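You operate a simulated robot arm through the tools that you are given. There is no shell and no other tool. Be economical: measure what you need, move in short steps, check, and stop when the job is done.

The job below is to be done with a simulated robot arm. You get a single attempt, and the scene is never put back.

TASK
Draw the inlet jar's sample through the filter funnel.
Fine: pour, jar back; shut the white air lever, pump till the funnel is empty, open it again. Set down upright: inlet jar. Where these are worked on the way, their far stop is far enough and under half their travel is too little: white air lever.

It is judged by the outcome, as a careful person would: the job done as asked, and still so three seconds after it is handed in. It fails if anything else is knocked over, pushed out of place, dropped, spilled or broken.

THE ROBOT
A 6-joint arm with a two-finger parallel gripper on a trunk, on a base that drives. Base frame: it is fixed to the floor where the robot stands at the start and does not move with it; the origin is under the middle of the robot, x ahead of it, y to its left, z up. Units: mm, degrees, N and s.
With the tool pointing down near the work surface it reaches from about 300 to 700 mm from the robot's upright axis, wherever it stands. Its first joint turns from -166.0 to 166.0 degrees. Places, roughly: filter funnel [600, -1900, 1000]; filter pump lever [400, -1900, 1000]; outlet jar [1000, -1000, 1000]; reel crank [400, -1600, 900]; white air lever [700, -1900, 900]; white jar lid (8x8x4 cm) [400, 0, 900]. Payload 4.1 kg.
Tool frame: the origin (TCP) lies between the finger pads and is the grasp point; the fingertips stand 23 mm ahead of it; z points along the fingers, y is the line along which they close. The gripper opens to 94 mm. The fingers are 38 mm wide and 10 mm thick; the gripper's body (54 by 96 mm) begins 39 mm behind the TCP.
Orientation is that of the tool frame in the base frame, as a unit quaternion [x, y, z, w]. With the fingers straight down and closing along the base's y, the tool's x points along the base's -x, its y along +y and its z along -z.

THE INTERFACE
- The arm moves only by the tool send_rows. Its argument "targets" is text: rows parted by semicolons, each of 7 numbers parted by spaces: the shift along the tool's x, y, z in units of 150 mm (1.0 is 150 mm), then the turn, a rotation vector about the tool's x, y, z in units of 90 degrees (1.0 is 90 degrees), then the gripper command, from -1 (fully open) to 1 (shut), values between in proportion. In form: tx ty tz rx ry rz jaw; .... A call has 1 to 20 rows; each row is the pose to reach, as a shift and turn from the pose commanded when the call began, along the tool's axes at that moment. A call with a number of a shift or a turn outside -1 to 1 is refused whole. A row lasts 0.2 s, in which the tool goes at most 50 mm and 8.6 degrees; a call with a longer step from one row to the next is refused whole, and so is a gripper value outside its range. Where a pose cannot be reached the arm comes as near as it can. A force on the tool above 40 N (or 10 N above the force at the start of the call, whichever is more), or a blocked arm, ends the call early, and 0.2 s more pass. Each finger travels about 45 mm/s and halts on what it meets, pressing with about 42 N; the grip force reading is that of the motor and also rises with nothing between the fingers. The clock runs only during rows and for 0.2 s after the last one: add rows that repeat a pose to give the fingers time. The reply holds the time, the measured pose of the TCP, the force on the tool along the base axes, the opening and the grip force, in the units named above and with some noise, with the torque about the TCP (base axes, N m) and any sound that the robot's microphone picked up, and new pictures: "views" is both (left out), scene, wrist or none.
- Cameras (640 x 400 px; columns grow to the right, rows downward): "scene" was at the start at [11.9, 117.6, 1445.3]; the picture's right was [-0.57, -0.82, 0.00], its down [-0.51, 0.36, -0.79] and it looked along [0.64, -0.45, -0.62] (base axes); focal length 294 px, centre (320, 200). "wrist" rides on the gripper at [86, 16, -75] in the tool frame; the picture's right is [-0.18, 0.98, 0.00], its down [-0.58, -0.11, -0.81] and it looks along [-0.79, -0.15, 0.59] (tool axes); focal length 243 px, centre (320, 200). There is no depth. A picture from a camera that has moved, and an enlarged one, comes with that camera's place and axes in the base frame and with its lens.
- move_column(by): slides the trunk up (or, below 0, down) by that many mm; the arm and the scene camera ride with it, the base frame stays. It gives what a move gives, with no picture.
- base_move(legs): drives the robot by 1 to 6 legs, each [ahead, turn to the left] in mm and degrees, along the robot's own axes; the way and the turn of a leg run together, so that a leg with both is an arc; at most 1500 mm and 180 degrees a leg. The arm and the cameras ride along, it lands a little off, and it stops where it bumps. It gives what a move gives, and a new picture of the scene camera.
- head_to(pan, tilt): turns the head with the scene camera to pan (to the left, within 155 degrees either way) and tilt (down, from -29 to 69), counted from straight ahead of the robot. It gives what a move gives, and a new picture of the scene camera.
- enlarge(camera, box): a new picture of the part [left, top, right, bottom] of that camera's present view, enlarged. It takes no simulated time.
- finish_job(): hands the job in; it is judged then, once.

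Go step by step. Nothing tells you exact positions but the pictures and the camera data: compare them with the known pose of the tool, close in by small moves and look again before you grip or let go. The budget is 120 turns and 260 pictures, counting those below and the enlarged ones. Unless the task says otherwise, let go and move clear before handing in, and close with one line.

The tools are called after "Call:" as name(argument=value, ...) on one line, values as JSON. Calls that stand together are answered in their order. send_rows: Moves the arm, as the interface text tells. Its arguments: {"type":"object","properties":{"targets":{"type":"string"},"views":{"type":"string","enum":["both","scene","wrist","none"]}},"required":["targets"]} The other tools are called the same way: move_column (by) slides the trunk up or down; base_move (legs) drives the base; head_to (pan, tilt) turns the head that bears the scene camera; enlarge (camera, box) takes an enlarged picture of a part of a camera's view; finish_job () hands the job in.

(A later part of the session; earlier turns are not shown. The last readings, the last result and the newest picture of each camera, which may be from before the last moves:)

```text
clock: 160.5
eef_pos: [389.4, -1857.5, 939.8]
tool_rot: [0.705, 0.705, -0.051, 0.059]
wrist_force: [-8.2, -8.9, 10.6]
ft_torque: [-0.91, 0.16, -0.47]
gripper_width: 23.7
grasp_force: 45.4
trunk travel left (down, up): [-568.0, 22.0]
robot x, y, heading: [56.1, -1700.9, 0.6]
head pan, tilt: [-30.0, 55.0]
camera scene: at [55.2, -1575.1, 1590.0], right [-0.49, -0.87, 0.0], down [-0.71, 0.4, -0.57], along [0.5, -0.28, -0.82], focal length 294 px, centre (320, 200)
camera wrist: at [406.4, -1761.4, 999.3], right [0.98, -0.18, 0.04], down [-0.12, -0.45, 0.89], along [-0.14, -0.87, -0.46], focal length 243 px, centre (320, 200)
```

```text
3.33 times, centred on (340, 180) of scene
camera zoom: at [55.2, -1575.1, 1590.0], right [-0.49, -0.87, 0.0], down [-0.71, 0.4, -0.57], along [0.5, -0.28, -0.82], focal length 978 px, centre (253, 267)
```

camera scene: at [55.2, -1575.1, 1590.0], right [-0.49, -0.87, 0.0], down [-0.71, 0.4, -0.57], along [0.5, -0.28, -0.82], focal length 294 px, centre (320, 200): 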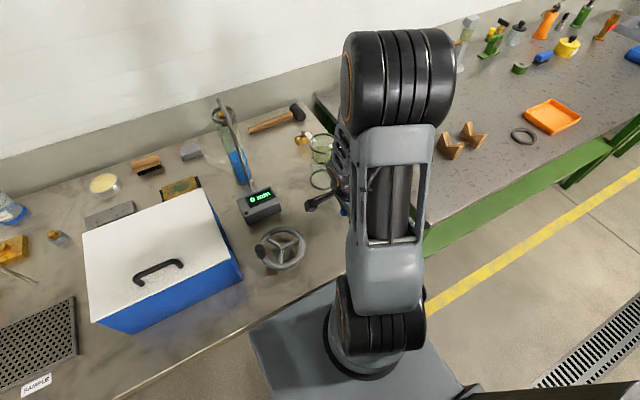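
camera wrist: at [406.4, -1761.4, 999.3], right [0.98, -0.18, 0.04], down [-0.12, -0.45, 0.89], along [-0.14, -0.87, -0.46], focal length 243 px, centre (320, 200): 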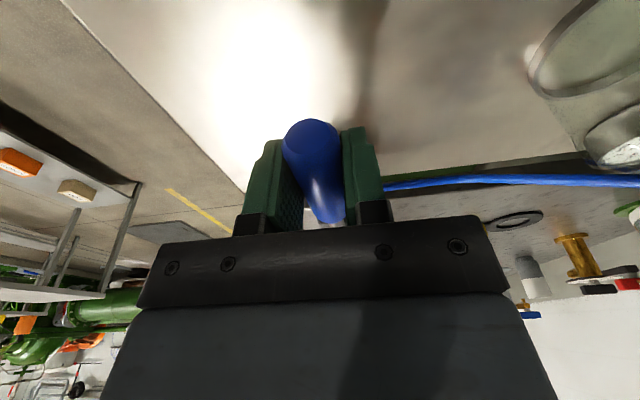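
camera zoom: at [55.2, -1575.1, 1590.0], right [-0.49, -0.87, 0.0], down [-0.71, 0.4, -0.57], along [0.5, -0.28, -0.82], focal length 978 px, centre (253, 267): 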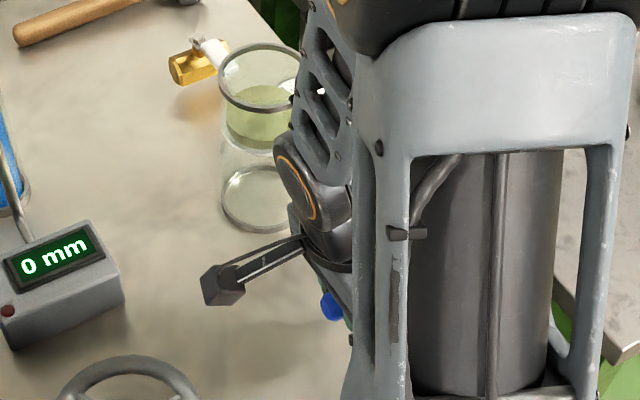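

It moves with about 10 N. I continue the downstroke to find the bottom.

Call:
send_rows(targets="0.005 0 0.04 0 0 0 0.7; 0.01 0 0.08 0 -0.01 0 0.7; 0.015 0 0.12 0 -0.02 0 0.7; 0.02 0 0.16 0 -0.03 0 0.7; 0.02 0 0.2 0 -0.04 0 0.7; 0.02 0 0.22 0 -0.05 0 0.7; 0.02 0 0.22 0 -0.05 0 0.7", views="scene")

Call:
enlarge(camera="scene", box=[280, 120, 400, 240])

```text
clock: 161.6
eef_pos: [390.2, -1858.2, 915.2]
tool_rot: [0.705, 0.701, -0.07, 0.079]
wrist_force: [-7.5, 6.5, 22.9]
ft_torque: [-0.21, 0.09, -0.54]
gripper_width: 23.5
grasp_force: 44.9
trunk travel left (down, up): [-568.0, 22.0]
robot x, y, heading: [53.8, -1705.7, 0.7]
head pan, tilt: [-30.0, 55.0]
stopped in row 5: the force on the tool passed its limit (the readings are from after the stop); the commanded pose is now the measured one
camera scene: at [54.6, -1572.8, 1590.0], right [-0.49, -0.87, 0.0], down [-0.71, 0.4, -0.58], along [0.5, -0.28, -0.82], focal length 294 px, centre (320, 200)
```

scene: 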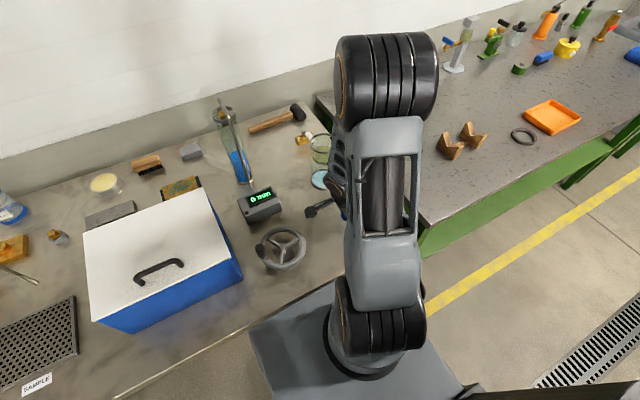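

```text
3.33 times, centred on (340, 180) of scene
camera zoom: at [54.6, -1572.8, 1590.0], right [-0.49, -0.87, 0.0], down [-0.71, 0.4, -0.58], along [0.5, -0.28, -0.82], focal length 978 px, centre (253, 267)
```

zoom: 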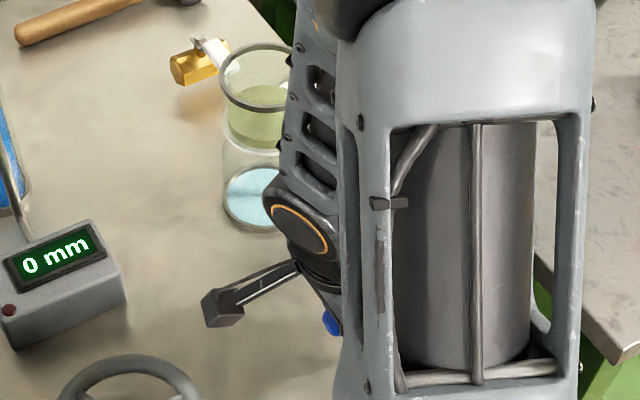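

The pump works: filtrate is appearing in the receiver. The bottom stop is at about z 915, so I run full up/down strokes.

Call:
send_rows(targets="-0.005 0 -0.077 0 0.024 0 0.7; -0.021 0 -0.155 0 0.048 0 0.7; -0.047 0 -0.232 0 0.072 0 0.7; -0.083 0 -0.306 0 0.096 0 0.7; -0.131 0 -0.375 0 0.12 0 0.7; -0.083 0 -0.306 0 0.096 0 0.7; -0.047 0 -0.232 0 0.072 0 0.7; -0.021 0 -0.155 0 0.048 0 0.7; -0.005 0 -0.077 0 0.024 0 0.7; 0 0 -0.012 0 0.004 0 0.7; -0.005 0 -0.077 0 0.024 0 0.7; -0.021 0 -0.155 0 0.048 0 0.7; -0.047 0 -0.232 0 0.072 0 0.7; -0.083 0 -0.306 0 0.096 0 0.7; -0.131 0 -0.375 0 0.12 0 0.7; -0.083 0 -0.306 0 0.096 0 0.7; -0.047 0 -0.232 0 0.072 0 0.7; -0.021 0 -0.155 0 0.048 0 0.7; -0.005 0 -0.077 0 0.024 0 0.7; 0 0 -0.012 0 0.004 0 0.7", views="wrist")

Call:
enlarge(camera="scene", box=[280, 120, 400, 240])

```text
clock: 165.8
eef_pos: [391.8, -1858.6, 916.4]
tool_rot: [0.706, 0.701, -0.067, 0.075]
wrist_force: [-13.3, 0.6, 16.5]
ft_torque: [-1.41, 0.23, -1.78]
gripper_width: 23.3
grasp_force: 45.2
trunk travel left (down, up): [-568.0, 22.0]
robot x, y, heading: [54.1, -1702.9, 0.6]
head pan, tilt: [-30.0, 55.0]
camera wrist: at [406.7, -1759.8, 971.9], right [0.98, -0.18, 0.05], down [-0.12, -0.41, 0.91], along [-0.15, -0.9, -0.42], focal length 243 px, centre (320, 200)
```

wrist: 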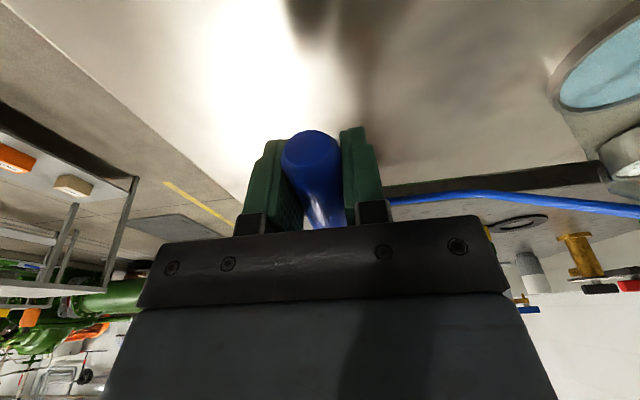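

```text
3.33 times, centred on (340, 180) of scene
camera zoom: at [54.5, -1573.4, 1589.9], right [-0.49, -0.87, 0.0], down [-0.71, 0.4, -0.58], along [0.5, -0.28, -0.82], focal length 978 px, centre (253, 267)
```

zoom: 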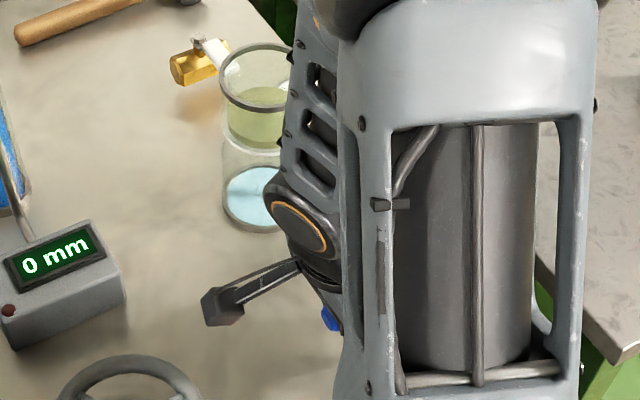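

Level is falling with each stroke. I continue pumping, easing the slight sideways strain.

Call:
send_rows(targets="-0.005 -0.01 -0.077 0 0.024 0.01 0.7; -0.021 -0.015 -0.155 0 0.048 0.015 0.7; -0.047 -0.015 -0.232 0 0.072 0.015 0.7; -0.083 -0.015 -0.306 0 0.096 0.015 0.7; -0.131 -0.015 -0.375 0 0.12 0.015 0.7; -0.083 -0.015 -0.306 0 0.096 0.015 0.7; -0.047 -0.015 -0.232 0 0.072 0.015 0.7; -0.021 -0.015 -0.155 0 0.048 0.015 0.7; -0.005 -0.015 -0.077 0 0.024 0.015 0.7; 0 -0.015 0 0 0 0.015 0.7; -0.005 -0.015 -0.077 0 0.024 0.015 0.7; -0.021 -0.015 -0.155 0 0.048 0.015 0.7; -0.047 -0.015 -0.232 0 0.072 0.015 0.7; -0.083 -0.015 -0.306 0 0.096 0.015 0.7; -0.131 -0.015 -0.375 0 0.12 0.015 0.7; -0.083 -0.015 -0.306 0 0.096 0.015 0.7; -0.047 -0.015 -0.232 0 0.072 0.015 0.7; -0.021 -0.015 -0.155 0 0.048 0.015 0.7; -0.005 -0.015 -0.077 0 0.024 0.015 0.7; 0 -0.015 0 0 0 0.015 0.7", views="none")

Call:
enlarge(camera="scene", box=[280, 120, 400, 240])

```text
clock: 167.0
eef_pos: [389.6, -1865.2, 968.9]
tool_rot: [0.713, 0.701, -0.003, 0.009]
wrist_force: [5.1, -0.2, -22.5]
ft_torque: [-0.77, -0.76, 1.27]
gripper_width: 23.6
grasp_force: 45.6
trunk travel left (down, up): [-568.0, 22.0]
robot x, y, heading: [57.7, -1708.2, 0.6]
head pan, tilt: [-30.0, 55.0]
stopped in row 6: the force on the tool passed its limit (the readings are from after the stop); the commanded pose is now the measured one
```

```text
3.33 times, centred on (340, 180) of scene
camera zoom: at [58.6, -1574.8, 1589.9], right [-0.49, -0.87, 0.0], down [-0.72, 0.4, -0.57], along [0.5, -0.28, -0.82], focal length 978 px, centre (253, 267)
```

zoom: 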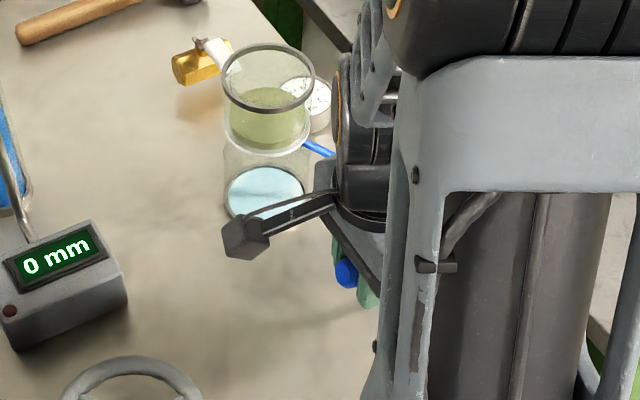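

The upper stop is at about z 970. I run 2½ strokes between just below it and the bottom.

Call:
send_rows(targets="0.035 0 0.087 0 -0.028 0 0.7; 0.055 0 0.173 0 -0.055 0 0.7; 0.055 0 0.26 0 -0.083 0 0.7; 0.047 0 0.34 0 -0.11 0 0.7; 0.055 0 0.26 0 -0.083 0 0.7; 0.055 0 0.173 0 -0.055 0 0.7; 0.035 0 0.087 0 -0.028 0 0.7; 0.008 0 0.02 0 -0.01 0 0.7; 0.035 0 0.087 0 -0.028 0 0.7; 0.055 0 0.173 0 -0.055 0 0.7; 0.055 0 0.26 0 -0.083 0 0.7; 0.047 0 0.34 0 -0.11 0 0.7; 0.055 0 0.26 0 -0.083 0 0.7; 0.055 0 0.173 0 -0.055 0 0.7; 0.035 0 0.087 0 -0.028 0 0.7; 0.008 0 0.02 0 -0.01 0 0.7; 0.035 0 0.087 0 -0.028 0 0.7; 0.055 0 0.173 0 -0.055 0 0.7; 0.055 0 0.26 0 -0.083 0 0.7; 0.047 0 0.34 0 -0.11 0 0.7", views="none")

Call:
enlarge(camera="scene", box=[280, 120, 400, 240])

```text
clock: 171.2
eef_pos: [391.4, -1856.3, 920.0]
tool_rot: [0.709, 0.698, -0.065, 0.071]
wrist_force: [7.9, 11.4, 13.8]
ft_torque: [-1.26, -0.16, 2.07]
gripper_width: 23.7
grasp_force: 44.8
trunk travel left (down, up): [-568.0, 22.0]
robot x, y, heading: [57.6, -1707.3, 0.8]
head pan, tilt: [-30.0, 55.0]
```

```text
3.33 times, centred on (340, 180) of scene
camera zoom: at [56.9, -1572.0, 1589.8], right [-0.49, -0.87, 0.0], down [-0.72, 0.4, -0.57], along [0.5, -0.28, -0.82], focal length 978 px, centre (253, 267)
```

zoom: 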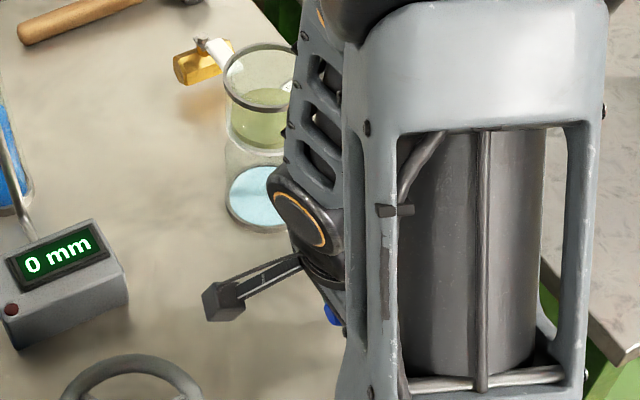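

Call:
send_rows(targets="-0.007 0.007 -0.083 0 0.028 -0.01 0.7; -0.026 0.007 -0.165 0 0.055 -0.01 0.7; -0.065 0.007 -0.239 0 0.083 -0.01 0.7; -0.115 0.007 -0.303 0 0.1 -0.01 0.7; -0.065 0.007 -0.239 0 0.083 -0.01 0.7; -0.026 0.007 -0.165 0 0.055 -0.01 0.7; -0.007 0.007 -0.083 0 0.028 -0.01 0.7; 0 0.007 0.01 0 0 -0.01 0.7; -0.007 0.007 -0.083 0 0.028 -0.01 0.7; -0.026 0.007 -0.165 0 0.055 -0.01 0.7; -0.065 0.007 -0.239 0 0.083 -0.01 0.7; -0.115 0.007 -0.303 0 0.1 -0.01 0.7; -0.065 0.007 -0.239 0 0.083 -0.01 0.7; -0.026 0.007 -0.165 0 0.055 -0.01 0.7; -0.007 0.007 -0.083 0 0.028 -0.01 0.7; 0 0.007 0.01 0 0 -0.01 0.7", views="none")

Call:
enlarge(camera="scene", box=[280, 120, 400, 240])

```text
clock: 174.6
eef_pos: [390.2, -1857.3, 919.7]
tool_rot: [0.706, 0.702, -0.065, 0.071]
wrist_force: [-6.3, 8.9, 8.3]
ft_torque: [-0.58, -0.22, 1.01]
gripper_width: 22.9
grasp_force: 45.0
trunk travel left (down, up): [-568.0, 22.0]
robot x, y, heading: [54.3, -1704.4, 0.9]
head pan, tilt: [-30.0, 55.0]
```

```text
3.33 times, centred on (340, 180) of scene
camera zoom: at [55.6, -1572.7, 1589.8], right [-0.49, -0.87, 0.0], down [-0.71, 0.4, -0.57], along [0.5, -0.28, -0.82], focal length 978 px, centre (253, 267)
```

zoom: 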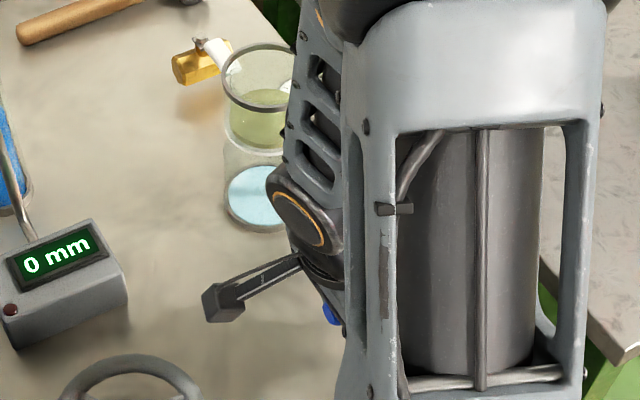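

Call:
enlarge(camera="scene", box=[300, 125, 345, 210])

Call:
send_rows(targets="-0.007 0 -0.083 0 0.028 0 0.7; -0.026 0 -0.165 0 0.055 0 0.7; -0.065 0 -0.239 0 0.083 0 0.7; -0.115 0 -0.303 0 0.1 0 0.7; -0.115 0 -0.303 0 0.1 0 0.7", views="both")

Call:
enlarge(camera="scene", box=[300, 125, 345, 210])

```text
4.71 times, centred on (322, 168) of scene
camera zoom: at [55.6, -1572.7, 1589.8], right [-0.49, -0.87, 0.0], down [-0.71, 0.4, -0.57], along [0.5, -0.28, -0.82], focal length 1381 px, centre (308, 353)
```

zoom: 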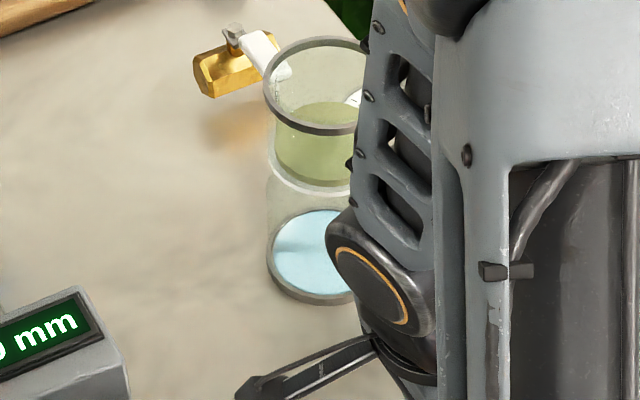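

```text
clock: 175.8
eef_pos: [390.1, -1863.6, 966.1]
tool_rot: [0.709, 0.705, -0.01, 0.012]
wrist_force: [3.6, 25.0, -26.2]
ft_torque: [0.24, -0.04, 0.22]
gripper_width: 23.0
grasp_force: 44.9
trunk travel left (down, up): [-568.0, 22.0]
robot x, y, heading: [54.8, -1704.4, 0.9]
head pan, tilt: [-30.0, 55.0]
camera scene: at [58.5, -1571.3, 1589.4], right [-0.49, -0.87, 0.0], down [-0.72, 0.4, -0.57], along [0.5, -0.28, -0.82], focal length 294 px, centre (320, 200)
camera wrist: at [407.3, -1776.3, 1038.1], right [0.98, -0.19, 0.01], down [-0.12, -0.55, 0.82], along [-0.15, -0.81, -0.57], focal length 243 px, centre (320, 200)
```

scene: 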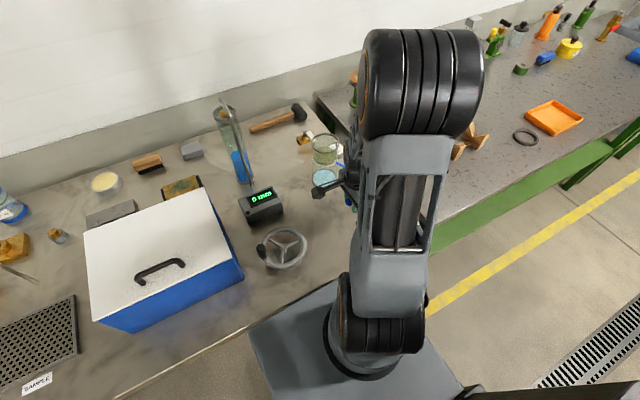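
wrist: 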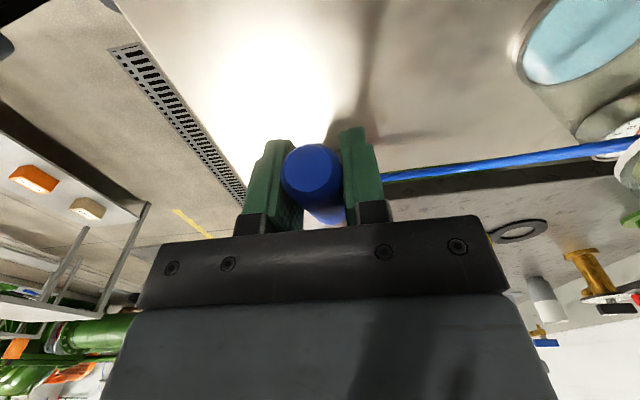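

```text
4.71 times, centred on (322, 168) of scene
camera zoom: at [58.5, -1571.3, 1589.4], right [-0.49, -0.87, 0.0], down [-0.72, 0.4, -0.57], along [0.5, -0.28, -0.82], focal length 1381 px, centre (308, 353)
```

zoom: 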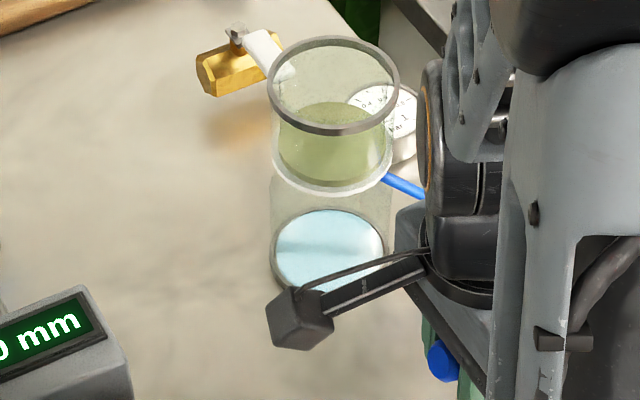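

I want to verify that each stroke counts, so I do one slow full stroke and compare the level.

Call:
send_rows(targets="0.04 0 0.06 0 -0.02 0 0.7; 0.06 0 0.12 0 -0.04 0 0.7; 0.068 0 0.18 0 -0.06 0 0.7; 0.07 0 0.24 0 -0.08 0 0.7; 0.066 0 0.29 0 -0.1 0 0.7; 0.06 0 0.325 0 -0.11 0 0.7; 0.06 0 0.335 0 -0.11 0 0.7; 0.06 0 0.335 0 -0.11 0 0.7", views="wrist")

Call:
enlarge(camera="wrist", box=[480, 0, 640, 200])

Call:
enlarge(camera="scene", box=[300, 125, 345, 210])

```text
clock: 177.6
eef_pos: [390.9, -1859.4, 914.6]
tool_rot: [0.705, 0.701, -0.071, 0.077]
wrist_force: [0.7, 8.9, 6.1]
ft_torque: [-0.29, -0.09, 1.08]
gripper_width: 22.8
grasp_force: 45.3
trunk travel left (down, up): [-568.0, 22.0]
robot x, y, heading: [56.2, -1706.1, 0.8]
head pan, tilt: [-30.0, 55.0]
camera wrist: at [407.0, -1759.7, 971.3], right [0.98, -0.18, 0.05], down [-0.12, -0.4, 0.91], along [-0.15, -0.9, -0.42], focal length 243 px, centre (320, 200)
```

wrist: 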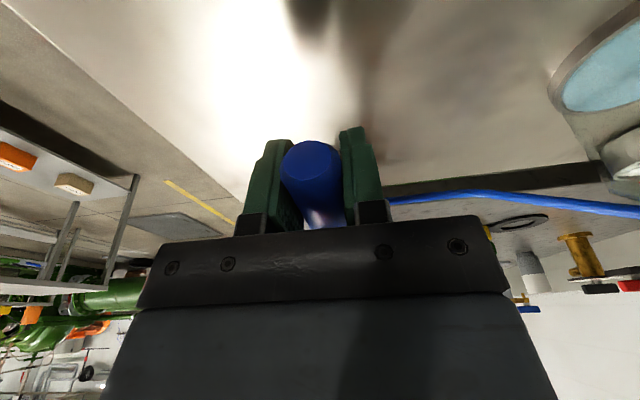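

```text
2.00 times, centred on (560, 100) of wrist
camera zoom: at [407.0, -1759.7, 971.3], right [0.98, -0.18, 0.05], down [-0.12, -0.4, 0.91], along [-0.15, -0.9, -0.42], focal length 485 px, centre (-160, 400)
```

zoom: 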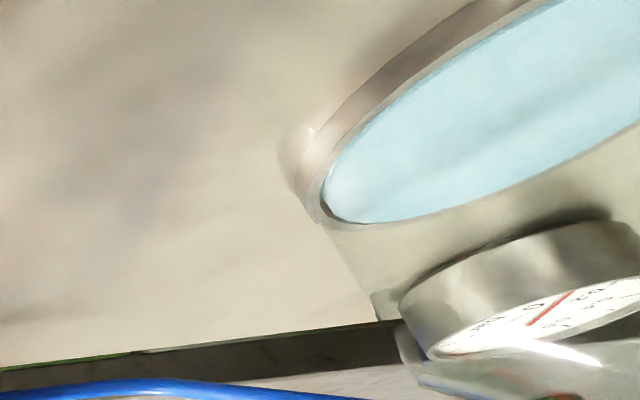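

```text
4.71 times, centred on (322, 168) of scene
camera zoom: at [56.5, -1572.3, 1589.7], right [-0.49, -0.87, 0.0], down [-0.71, 0.4, -0.57], along [0.5, -0.28, -0.82], focal length 1381 px, centre (308, 353)
```

zoom: 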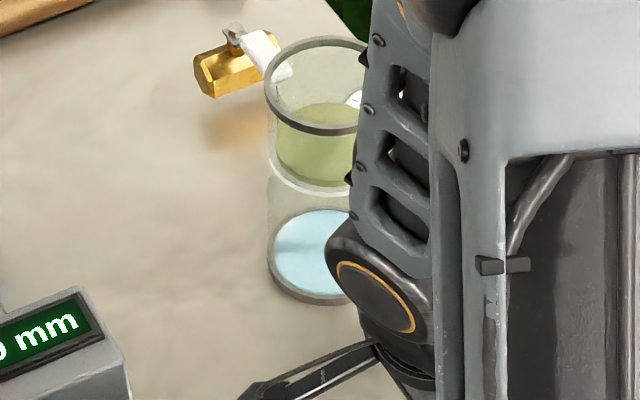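

Call:
send_rows(targets="-0.001 0 -0.083 0 0.028 0 0.7; -0.018 0 -0.165 0 0.055 0 0.7; -0.05 0 -0.25 0 0.083 0 0.7; -0.09 0 -0.32 0 0.1 0 0.7; -0.1 0 -0.345 0 0.11 0 0.7; -0.1 0 -0.345 0 0.11 0 0.7", views="none")

Call:
enlarge(camera="scene", box=[305, 125, 345, 190])

Call:
enlarge(camera="wrist", box=[500, 0, 640, 200])

```text
clock: 178.8
eef_pos: [390.8, -1863.9, 967.0]
tool_rot: [0.709, 0.705, -0.011, 0.011]
wrist_force: [5.0, -4.2, -28.1]
ft_torque: [-0.29, -0.39, 0.28]
gripper_width: 23.1
grasp_force: 45.7
trunk travel left (down, up): [-568.0, 22.0]
robot x, y, heading: [57.0, -1704.4, 0.7]
head pan, tilt: [-30.0, 55.0]
stopped in row 6: the force on the tool passed its limit (the readings are from after the stop); the commanded pose is now the measured one
```

```text
6.15 times, centred on (325, 158) of scene
camera zoom: at [59.2, -1575.5, 1590.0], right [-0.49, -0.87, 0.0], down [-0.72, 0.4, -0.57], along [0.5, -0.28, -0.82], focal length 1806 px, centre (289, 462)
```

zoom: 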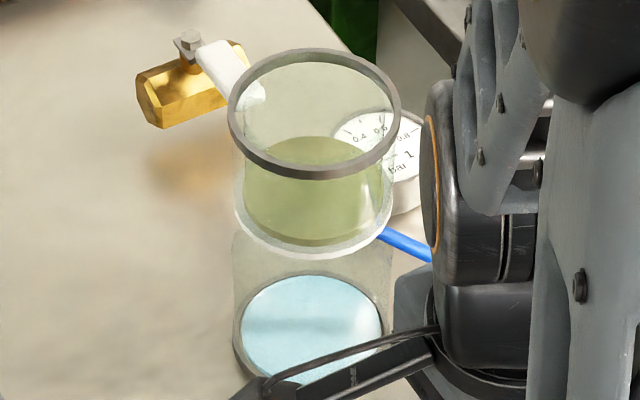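

```text
2.00 times, centred on (570, 100) of wrist
camera zoom: at [407.4, -1776.2, 1038.6], right [0.98, -0.19, 0.01], down [-0.11, -0.55, 0.82], along [-0.15, -0.81, -0.57], focal length 485 px, centre (-180, 400)
```

zoom: 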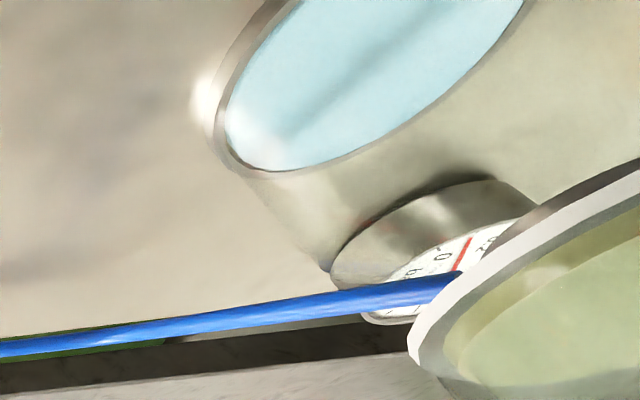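

The gauge shows only slight vacuum, so I should pump briskly. I run five quick strokes in one call.

Call:
send_rows(targets="0.055 0 0.173 0 -0.055 0 0.7; 0.045 0 0.335 0 -0.11 0 0.7; 0.055 0 0.173 0 -0.055 0 0.7; 0.012 0 0.025 0 -0.01 0 0.7; 0.055 0 0.173 0 -0.055 0 0.7; 0.045 0 0.335 0 -0.11 0 0.7; 0.055 0 0.173 0 -0.055 0 0.7; 0.012 0 0.025 0 -0.01 0 0.7; 0.055 0 0.173 0 -0.055 0 0.7; 0.045 0 0.335 0 -0.11 0 0.7; 0.055 0 0.173 0 -0.055 0 0.7; 0.012 0 0.025 0 -0.01 0 0.7; 0.055 0 0.173 0 -0.055 0 0.7; 0.045 0 0.335 0 -0.11 0 0.7; 0.055 0 0.173 0 -0.055 0 0.7; 0.012 0 0.025 0 -0.01 0 0.7; 0.055 0 0.173 0 -0.055 0 0.7; 0.045 0 0.335 0 -0.11 0 0.7; 0.055 0 0.173 0 -0.055 0 0.7; 0.012 0 0.025 0 -0.01 0 0.7", views="none")

Call:
enlarge(camera="scene", box=[305, 125, 345, 190])

Call:
enlarge(camera="wrist", box=[500, 0, 640, 200])

```text
clock: 183.0
eef_pos: [390.5, -1859.9, 960.2]
tool_rot: [0.709, 0.705, -0.016, 0.015]
wrist_force: [8.6, -2.9, -26.9]
ft_torque: [-0.15, -0.05, 0.36]
gripper_width: 23.7
grasp_force: 25.0
trunk travel left (down, up): [-568.0, 22.0]
robot x, y, heading: [54.8, -1705.0, 0.7]
head pan, tilt: [-30.0, 55.0]
```

```text
6.15 times, centred on (325, 158) of scene
camera zoom: at [59.6, -1575.1, 1589.3], right [-0.49, -0.87, 0.0], down [-0.72, 0.4, -0.57], along [0.5, -0.28, -0.82], focal length 1806 px, centre (289, 462)
```

zoom: 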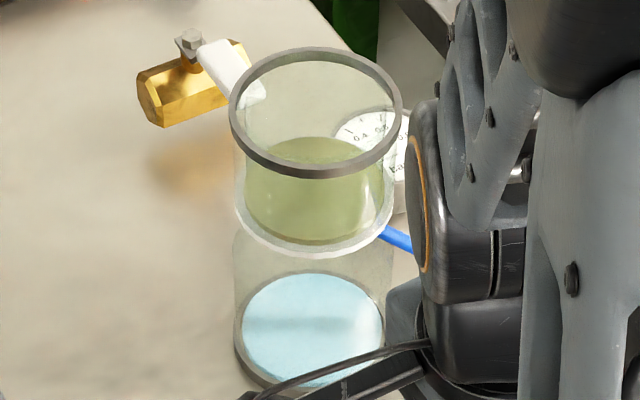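

```text
2.00 times, centred on (570, 100) of wrist
camera zoom: at [407.6, -1772.3, 1031.6], right [0.98, -0.19, 0.01], down [-0.11, -0.54, 0.83], along [-0.15, -0.82, -0.55], focal length 485 px, centre (-180, 400)
```

zoom: 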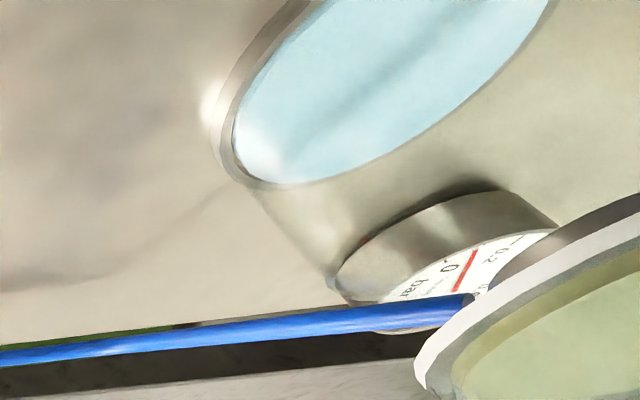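

The liquid layer in the funnel is thinner than it first looked: its surface has dropped about 8 mm since pumping began. The handle has slipped a little in the pads, so I regrip at the top and continue.

Call:
send_rows(targets="0 0 0.02 0 0 0 0.7; 0 0 0.02 0 0 0 0.4; 0 0 0.02 0 0 0 0.2; -0.02 0 -0.06 0 0.02 0 0.2; -0.02 0 -0.08 0 0.02 0 0.2; -0.02 0 -0.08 0 0.02 0 0.5; -0.02 0 -0.08 0 0.02 0 0.7; -0.02 0 -0.08 0 0.02 0 0.7; -0.02 0 -0.08 0 0.02 0 0.7", views="wrist")

```text
clock: 185.0
eef_pos: [391.1, -1864.4, 976.4]
tool_rot: [0.709, 0.705, -0.005, 0.007]
wrist_force: [7.3, 0.3, 3.4]
ft_torque: [-0.33, 0.33, -0.7]
gripper_width: 23.2
grasp_force: 45.2
trunk travel left (down, up): [-568.0, 22.0]
robot x, y, heading: [53.8, -1705.9, 0.7]
head pan, tilt: [-30.0, 55.0]
camera wrist: at [407.1, -1777.1, 1049.9], right [0.98, -0.19, 0.01], down [-0.12, -0.57, 0.82], along [-0.15, -0.8, -0.58], focal length 243 px, centre (320, 200)
```

wrist: 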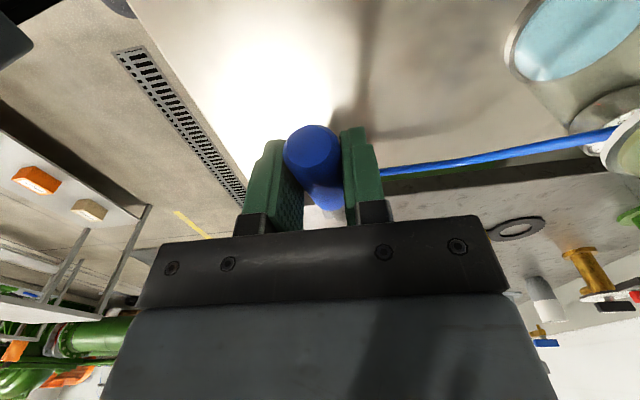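

Call:
send_rows(targets="0.04 0 0.124 0 -0.04 0 0.7; 0.06 0 0.245 0 -0.08 0 0.7; 0.05 0 0.365 0 -0.115 0 0.7; 0.06 0 0.245 0 -0.08 0 0.7; 0.04 0 0.124 0 -0.04 0 0.7; 0.005 0 0.012 0 -0.004 0 0.7; 0.04 0 0.124 0 -0.04 0 0.7; 0.06 0 0.245 0 -0.08 0 0.7; 0.05 0 0.365 0 -0.115 0 0.7; 0.06 0 0.245 0 -0.08 0 0.7; 0.04 0 0.124 0 -0.04 0 0.7; 0.005 0 0.012 0 -0.004 0 0.7; 0.04 0 0.124 0 -0.04 0 0.7; 0.06 0 0.245 0 -0.08 0 0.7; 0.05 0 0.365 0 -0.115 0 0.7; 0.06 0 0.245 0 -0.08 0 0.7; 0.04 0 0.124 0 -0.04 0 0.7; 0.005 0 0.012 0 -0.004 0 0.7", views="none")

Call:
enlarge(camera="scene", box=[305, 125, 345, 190])

```text
clock: 188.9
eef_pos: [391.3, -1861.9, 970.0]
tool_rot: [0.709, 0.705, -0.01, 0.01]
wrist_force: [9.1, -1.1, -23.5]
ft_torque: [-0.13, -0.2, -0.05]
gripper_width: 23.2
grasp_force: 45.0
trunk travel left (down, up): [-568.0, 22.0]
robot x, y, heading: [55.9, -1701.2, 0.7]
head pan, tilt: [-30.0, 55.0]
stopped in row 18: the force on the tool passed its limit (the readings are from after the stop); the commanded pose is now the measured one
```

```text
6.15 times, centred on (325, 158) of scene
camera zoom: at [59.5, -1574.7, 1589.7], right [-0.49, -0.87, 0.0], down [-0.72, 0.4, -0.57], along [0.5, -0.28, -0.82], focal length 1806 px, centre (289, 462)
```

zoom: 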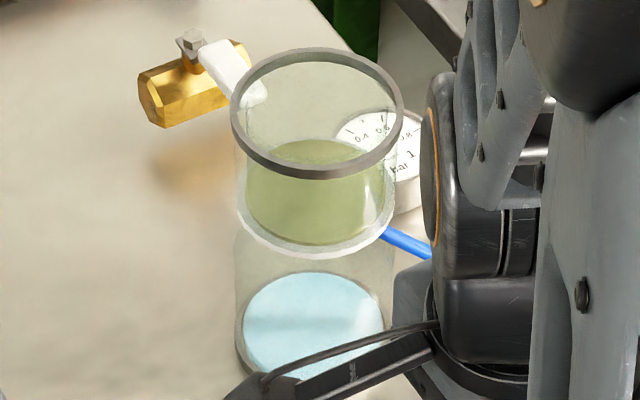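

Still dropping, about 1 px per stroke. I keep pumping with slightly shorter strokes to avoid hitting the stops.

Call:
send_rows(targets="0.035 0 0.115 0 -0.04 0 0.7; 0.055 0 0.23 0 -0.08 0 0.7; 0.045 0 0.34 0 -0.11 0 0.7; 0.055 0 0.23 0 -0.08 0 0.7; 0.035 0 0.115 0 -0.04 0 0.7; 0.012 0 0.03 0 -0.01 0 0.7; 0.035 0 0.115 0 -0.04 0 0.7; 0.055 0 0.23 0 -0.08 0 0.7; 0.045 0 0.34 0 -0.11 0 0.7; 0.055 0 0.23 0 -0.08 0 0.7; 0.035 0 0.115 0 -0.04 0 0.7; 0.012 0 0.03 0 -0.01 0 0.7; 0.035 0 0.115 0 -0.04 0 0.7; 0.055 0 0.23 0 -0.08 0 0.7; 0.045 0 0.34 0 -0.11 0 0.7; 0.055 0 0.23 0 -0.08 0 0.7; 0.035 0 0.115 0 -0.04 0 0.7; 0.012 0 0.03 0 -0.01 0 0.7", views="none")

Call:
enlarge(camera="scene", box=[305, 125, 345, 190])

```text
clock: 192.7
eef_pos: [390.5, -1860.4, 965.3]
tool_rot: [0.709, 0.705, -0.016, 0.014]
wrist_force: [23.8, -4.9, -14.5]
ft_torque: [-0.1, 0.27, -0.04]
gripper_width: 24.3
grasp_force: 11.5
trunk travel left (down, up): [-568.0, 22.0]
robot x, y, heading: [55.9, -1706.6, 0.6]
head pan, tilt: [-30.0, 55.0]
```

```text
6.15 times, centred on (325, 158) of scene
camera zoom: at [61.4, -1575.0, 1589.7], right [-0.49, -0.87, 0.0], down [-0.72, 0.4, -0.57], along [0.5, -0.28, -0.82], focal length 1806 px, centre (289, 462)
```

zoom: 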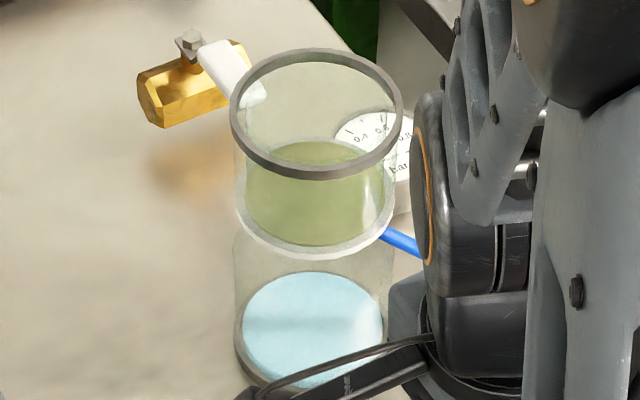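

Nearly level with the filter disc now. I regrip and do more strokes.

Call:
send_rows(targets="0 0 0.01 0 0 0 0.4; 0 0 0.01 0 0 0 0.2; 0 0.01 -0.05 0 0.02 0 0.2; -0.02 0.01 -0.07 0 0.02 0 0.2; -0.02 0.01 -0.07 0 0.02 0 0.5; -0.02 0.01 -0.07 0 0.02 0 0.8; -0.02 0.01 -0.07 0 0.02 0 0.8; -0.02 0.01 -0.07 0 0.02 0 0.8", views="none")

Call:
send_rows(targets="0.04 0 0.124 0 -0.04 0 0.8; 0.06 0 0.245 0 -0.08 0 0.8; 0.05 0 0.36 0 -0.115 0 0.8; 0.06 0 0.245 0 -0.08 0 0.8; 0.04 0 0.124 0 -0.04 0 0.8; 0.012 0 0.03 0 -0.01 0 0.8; 0.04 0 0.124 0 -0.04 0 0.8; 0.06 0 0.245 0 -0.08 0 0.8; 0.05 0 0.36 0 -0.115 0 0.8; 0.06 0 0.245 0 -0.08 0 0.8; 0.04 0 0.124 0 -0.04 0 0.8; 0.012 0 0.03 0 -0.01 0 0.8; 0.04 0 0.124 0 -0.04 0 0.8; 0.06 0 0.245 0 -0.08 0 0.8; 0.05 0 0.36 0 -0.115 0 0.8; 0.06 0 0.245 0 -0.08 0 0.8; 0.04 0 0.124 0 -0.04 0 0.8; 0.012 0 0.03 0 -0.01 0 0.8", views="wrist")

Call:
enlarge(camera="scene", box=[305, 125, 345, 190])

```text
clock: 194.5
eef_pos: [390.4, -1862.5, 977.9]
tool_rot: [0.709, 0.705, -0.005, 0.005]
wrist_force: [5.3, 0.6, 2.2]
ft_torque: [-0.12, 0.29, -0.64]
gripper_width: 23.4
grasp_force: 44.6
trunk travel left (down, up): [-568.0, 22.0]
robot x, y, heading: [55.2, -1705.0, 0.7]
head pan, tilt: [-30.0, 55.0]
```

```text
clock: 198.3
eef_pos: [391.6, -1860.4, 971.2]
tool_rot: [0.709, 0.705, -0.011, 0.009]
wrist_force: [11.4, -2.3, -21.1]
ft_torque: [-0.42, 0.0, -0.34]
gripper_width: 23.5
grasp_force: 44.7
trunk travel left (down, up): [-568.0, 22.0]
robot x, y, heading: [54.8, -1702.2, 0.6]
head pan, tilt: [-30.0, 55.0]
camera wrist: at [407.5, -1773.7, 1043.2], right [0.98, -0.19, 0.0], down [-0.11, -0.56, 0.82], along [-0.15, -0.81, -0.57], focal length 243 px, centre (320, 200)
```

wrist: 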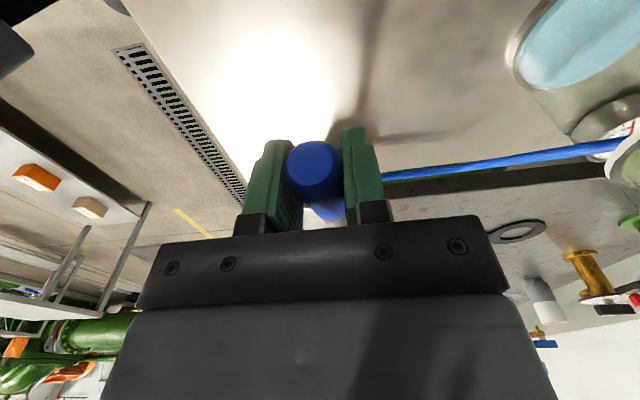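

```text
6.15 times, centred on (325, 158) of scene
camera zoom: at [59.7, -1574.7, 1589.7], right [-0.49, -0.87, 0.0], down [-0.72, 0.4, -0.57], along [0.5, -0.28, -0.82], focal length 1806 px, centre (289, 462)
```

zoom: 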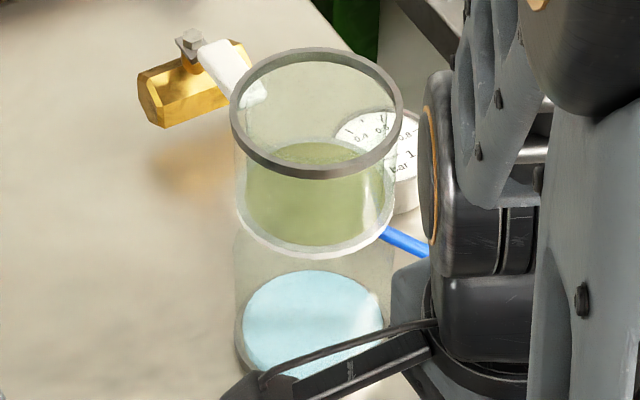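

Call:
send_rows(targets="0.035 0 0.115 0 -0.04 0 0.8; 0.055 0 0.23 0 -0.08 0 0.8; 0.045 0 0.34 0 -0.11 0 0.8; 0.055 0 0.23 0 -0.08 0 0.8; 0.035 0 0.115 0 -0.04 0 0.8; 0.012 0 0.03 0 -0.01 0 0.8; 0.035 0 0.115 0 -0.04 0 0.8; 0.055 0 0.23 0 -0.08 0 0.8; 0.045 0 0.34 0 -0.11 0 0.8; 0.055 0 0.23 0 -0.08 0 0.8; 0.035 0 0.115 0 -0.04 0 0.8; 0.012 0 0.03 0 -0.01 0 0.8; 0.035 0 0.115 0 -0.04 0 0.8; 0.055 0 0.23 0 -0.08 0 0.8; 0.045 0 0.34 0 -0.11 0 0.8; 0.055 0 0.23 0 -0.08 0 0.8; 0.035 0 0.115 0 -0.04 0 0.8; 0.012 0 0.03 0 -0.01 0 0.8", views="none")

Call:
send_rows(targets="0 0 0.01 0 0 0 0.4; 0 0 0.01 0 0 0 0.2; 0 0.01 -0.05 0 0.02 0 0.2; -0.02 0.01 -0.08 0 0.02 0 0.2; -0.02 0.01 -0.08 0 0.02 0 0.5; -0.02 0.01 -0.08 0 0.02 0 0.8; -0.02 0.01 -0.08 0 0.02 0 0.8; -0.02 0.01 -0.08 0 0.02 0 0.8", views="none")

Call:
enlarge(camera="scene", box=[305, 125, 345, 190])

```text
clock: 202.1
eef_pos: [389.8, -1859.7, 968.2]
tool_rot: [0.708, 0.706, -0.016, 0.014]
wrist_force: [9.6, 1.6, -27.6]
ft_torque: [-0.41, -0.16, -0.11]
gripper_width: 23.3
grasp_force: 45.6
trunk travel left (down, up): [-568.0, 22.0]
robot x, y, heading: [57.0, -1703.9, 1.0]
head pan, tilt: [-30.0, 55.0]
```

```text
clock: 203.9
eef_pos: [389.6, -1861.7, 982.1]
tool_rot: [0.709, 0.705, -0.004, 0.004]
wrist_force: [-4.6, 1.4, -0.3]
ft_torque: [0.11, -0.16, -0.01]
gripper_width: 23.2
grasp_force: 45.2
trunk travel left (down, up): [-568.0, 22.0]
robot x, y, heading: [54.8, -1708.4, 0.6]
head pan, tilt: [-30.0, 55.0]
```

```text
6.15 times, centred on (325, 158) of scene
camera zoom: at [56.2, -1573.7, 1590.0], right [-0.49, -0.87, 0.0], down [-0.71, 0.4, -0.57], along [0.5, -0.28, -0.82], focal length 1806 px, centre (289, 462)
```

zoom: 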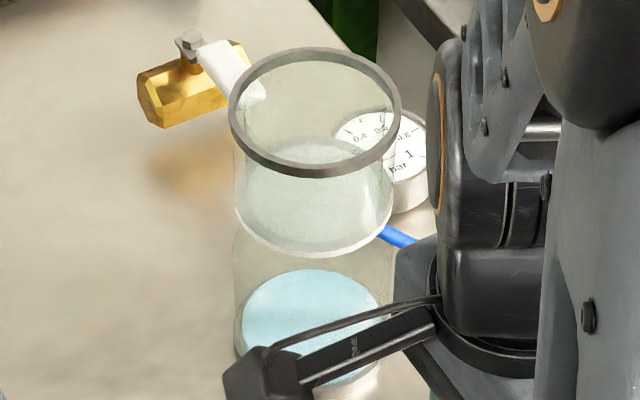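

The funnel is empty: the white filter disc is bare and the filtrate is in the receiver. I release the pump handle at its starting height and go up.

Call:
send_rows(targets="0 0 0 0 0 0 0.5; 0 0 0 0 0 0 0.2; 0 0 0 0 0 0 0; 0 0 0 0 0 0 -0.1; 0 0 -0.1 0 0 0 -0.1; 0 0 -0.3 0 0 0 -0.1; 0 0 -0.5 0 0 0 0.2; 0 0 -0.75 0 0 0 0.6; 0 0 -1 0 0 0 1; 0 0 -1 0 0 0 1", views="wrist")

Call:
enlarge(camera="scene", box=[280, 120, 400, 240])

```text
clock: 206.1
eef_pos: [390.9, -1859.5, 1130.3]
tool_rot: [0.709, 0.705, -0.005, 0.004]
wrist_force: [0.0, 0.2, -0.3]
ft_torque: [-0.02, -0.06, 0.03]
gripper_width: 0.0
grasp_force: 34.8
trunk travel left (down, up): [-568.0, 22.0]
robot x, y, heading: [56.2, -1705.3, 0.6]
head pan, tilt: [-30.0, 55.0]
camera wrist: at [407.9, -1773.3, 1204.3], right [0.98, -0.19, 0.0], down [-0.11, -0.57, 0.81], along [-0.15, -0.8, -0.58], focal length 243 px, centre (320, 200)
```

wrist: 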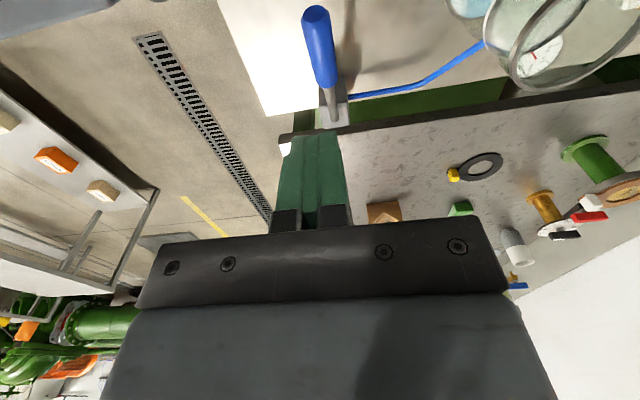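

```text
3.33 times, centred on (340, 180) of scene
camera zoom: at [56.7, -1573.8, 1590.0], right [-0.49, -0.87, 0.0], down [-0.71, 0.4, -0.57], along [0.5, -0.28, -0.82], focal length 978 px, centre (253, 267)
```

zoom: 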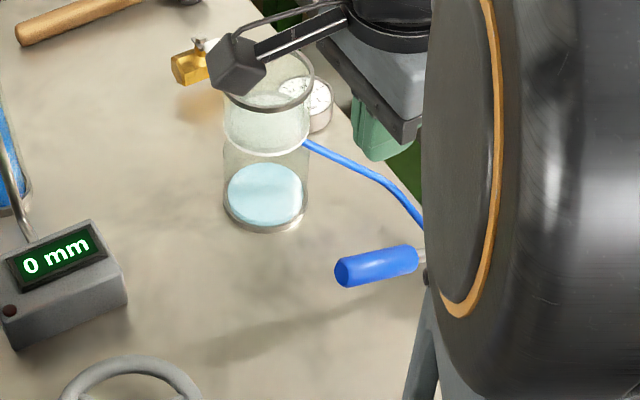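

The handle is back up and the funnel intact. I move over the funnel, high, to the far side of the white lever.

Call:
send_rows(targets="0 0.1 -0.2 0 0 0 1; -0.05 0.3 -0.25 0 0 0 1; -0.1 0.55 -0.25 0 0 0 1; -0.15 0.8 -0.25 0 0 0 1; -0.2 1 -0.25 0 0 0 1", views="none")

Call:
send_rows(targets="-0.1 0.25 0 0 0 0 1; -0.2 0.5 0 0 0 0 1; -0.3 0.75 0 0 0 0 1; -0.36 0.98 0 0 0 0 1; -0.36 0.98 0.1 0 0 0 1; -0.36 0.98 0.1 0 0 0 1")

Call:
enlarge(camera="wrist", box=[160, 0, 480, 220])

```text
clock: 207.3
eef_pos: [542.7, -1888.7, 1168.7]
tool_rot: [0.709, 0.705, -0.005, 0.005]
wrist_force: [-0.5, -0.4, -0.3]
ft_torque: [0.03, 0.03, -0.01]
gripper_width: 0.0
grasp_force: 41.5
trunk travel left (down, up): [-568.0, 22.0]
robot x, y, heading: [54.0, -1704.9, 0.6]
head pan, tilt: [-30.0, 55.0]
```

```text
clock: 208.7
eef_pos: [687.7, -1944.6, 1154.9]
tool_rot: [0.709, 0.705, -0.005, 0.003]
wrist_force: [0.1, -0.2, 0.5]
ft_torque: [-0.01, 0.02, 0.03]
gripper_width: 0.1
grasp_force: 41.9
out of reach, approached as far as the arm can: row 4
trunk travel left (down, up): [-568.0, 22.0]
robot x, y, heading: [55.0, -1704.0, 0.8]
head pan, tilt: [-30.0, 55.0]
camera scene: at [56.5, -1573.7, 1589.9], right [-0.49, -0.87, 0.0], down [-0.71, 0.4, -0.57], along [0.5, -0.28, -0.82], focal length 294 px, centre (320, 200)
camera wrist: at [704.9, -1858.6, 1228.3], right [0.98, -0.19, 0.0], down [-0.11, -0.57, 0.81], along [-0.15, -0.8, -0.58], focal length 243 px, centre (320, 200)
```

scene: 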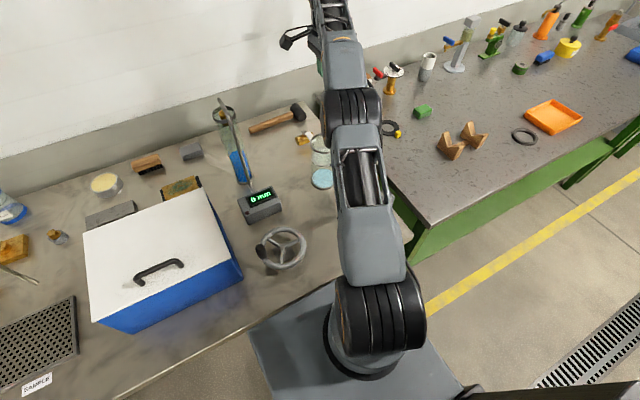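
wrist: 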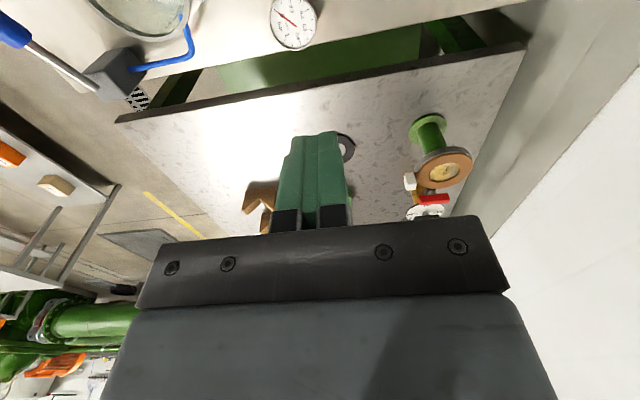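

```text
1.82 times, centred on (320, 110) of wrist
camera zoom: at [704.9, -1858.6, 1228.3], right [0.98, -0.19, 0.0], down [-0.11, -0.57, 0.81], along [-0.15, -0.8, -0.58], focal length 441 px, centre (320, 364)
```

zoom: 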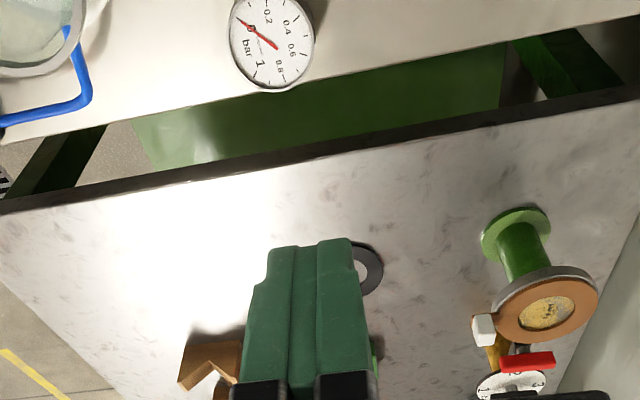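

The gauge stands at about (653, -1963), so I keep x ≥ 702 while descending behind the lever.

Call:
send_rows(targets="0 0 0.25 0 0 0 1; 0 0.03 0.5 0 0 0 1; 0 0.07 0.75 0 0 0 1; 0 0.11 1 0 0 0 1; 0 0.11 1 0 0 0 1")

Call:
enlarge(camera="wrist", box=[160, 0, 480, 220])

Call:
enlarge(camera="scene", box=[270, 20, 410, 200])

```text
clock: 209.9
eef_pos: [706.5, -1945.1, 1002.6]
tool_rot: [0.709, 0.705, -0.004, 0.004]
wrist_force: [0.8, 0.4, -0.4]
ft_torque: [-0.03, 0.04, -0.02]
gripper_width: 0.1
grasp_force: 41.8
trunk travel left (down, up): [-568.0, 22.0]
robot x, y, heading: [57.3, -1707.3, 0.9]
head pan, tilt: [-30.0, 55.0]
camera scene: at [56.9, -1573.9, 1590.0], right [-0.49, -0.87, 0.0], down [-0.71, 0.4, -0.57], along [0.5, -0.28, -0.82], focal length 294 px, centre (320, 200)
camera wrist: at [723.4, -1859.5, 1076.1], right [0.98, -0.19, 0.0], down [-0.11, -0.57, 0.81], along [-0.15, -0.8, -0.58], focal length 243 px, centre (320, 200)
```

scene: 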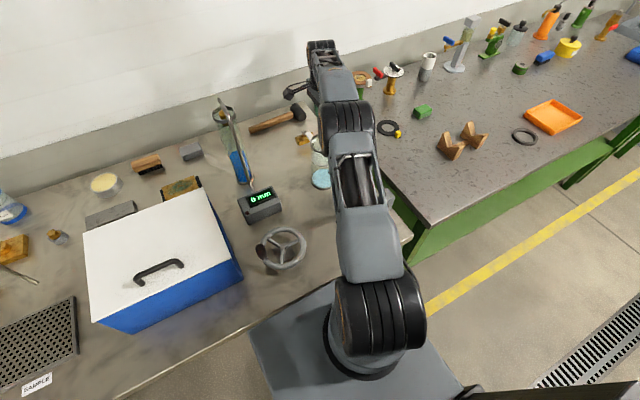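
wrist: 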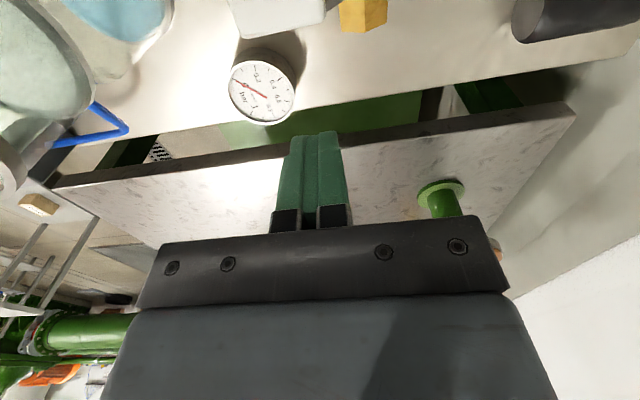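

```text
1.82 times, centred on (320, 110) of wrist
camera zoom: at [723.4, -1859.5, 1076.1], right [0.98, -0.19, 0.0], down [-0.11, -0.57, 0.81], along [-0.15, -0.8, -0.58], focal length 441 px, centre (320, 364)
```

zoom: 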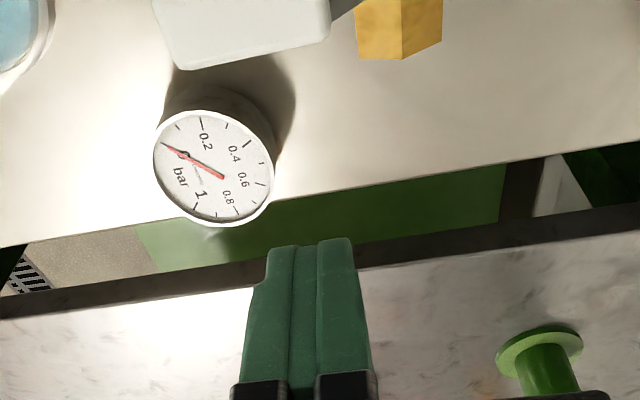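

```text
2.22 times, centred on (340, 110) of scene
camera zoom: at [56.9, -1573.9, 1590.0], right [-0.49, -0.87, 0.0], down [-0.71, 0.4, -0.57], along [0.5, -0.28, -0.82], focal length 652 px, centre (276, 400)
```

zoom: 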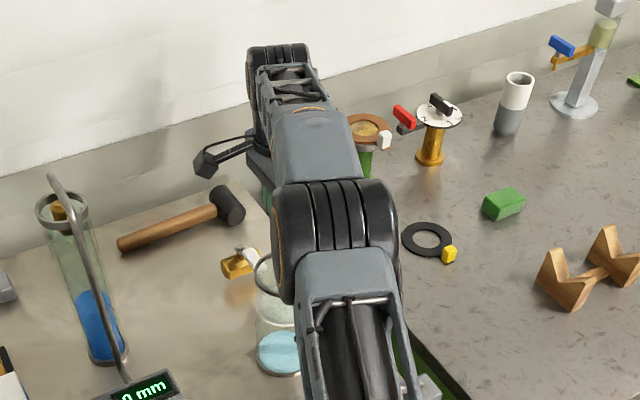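

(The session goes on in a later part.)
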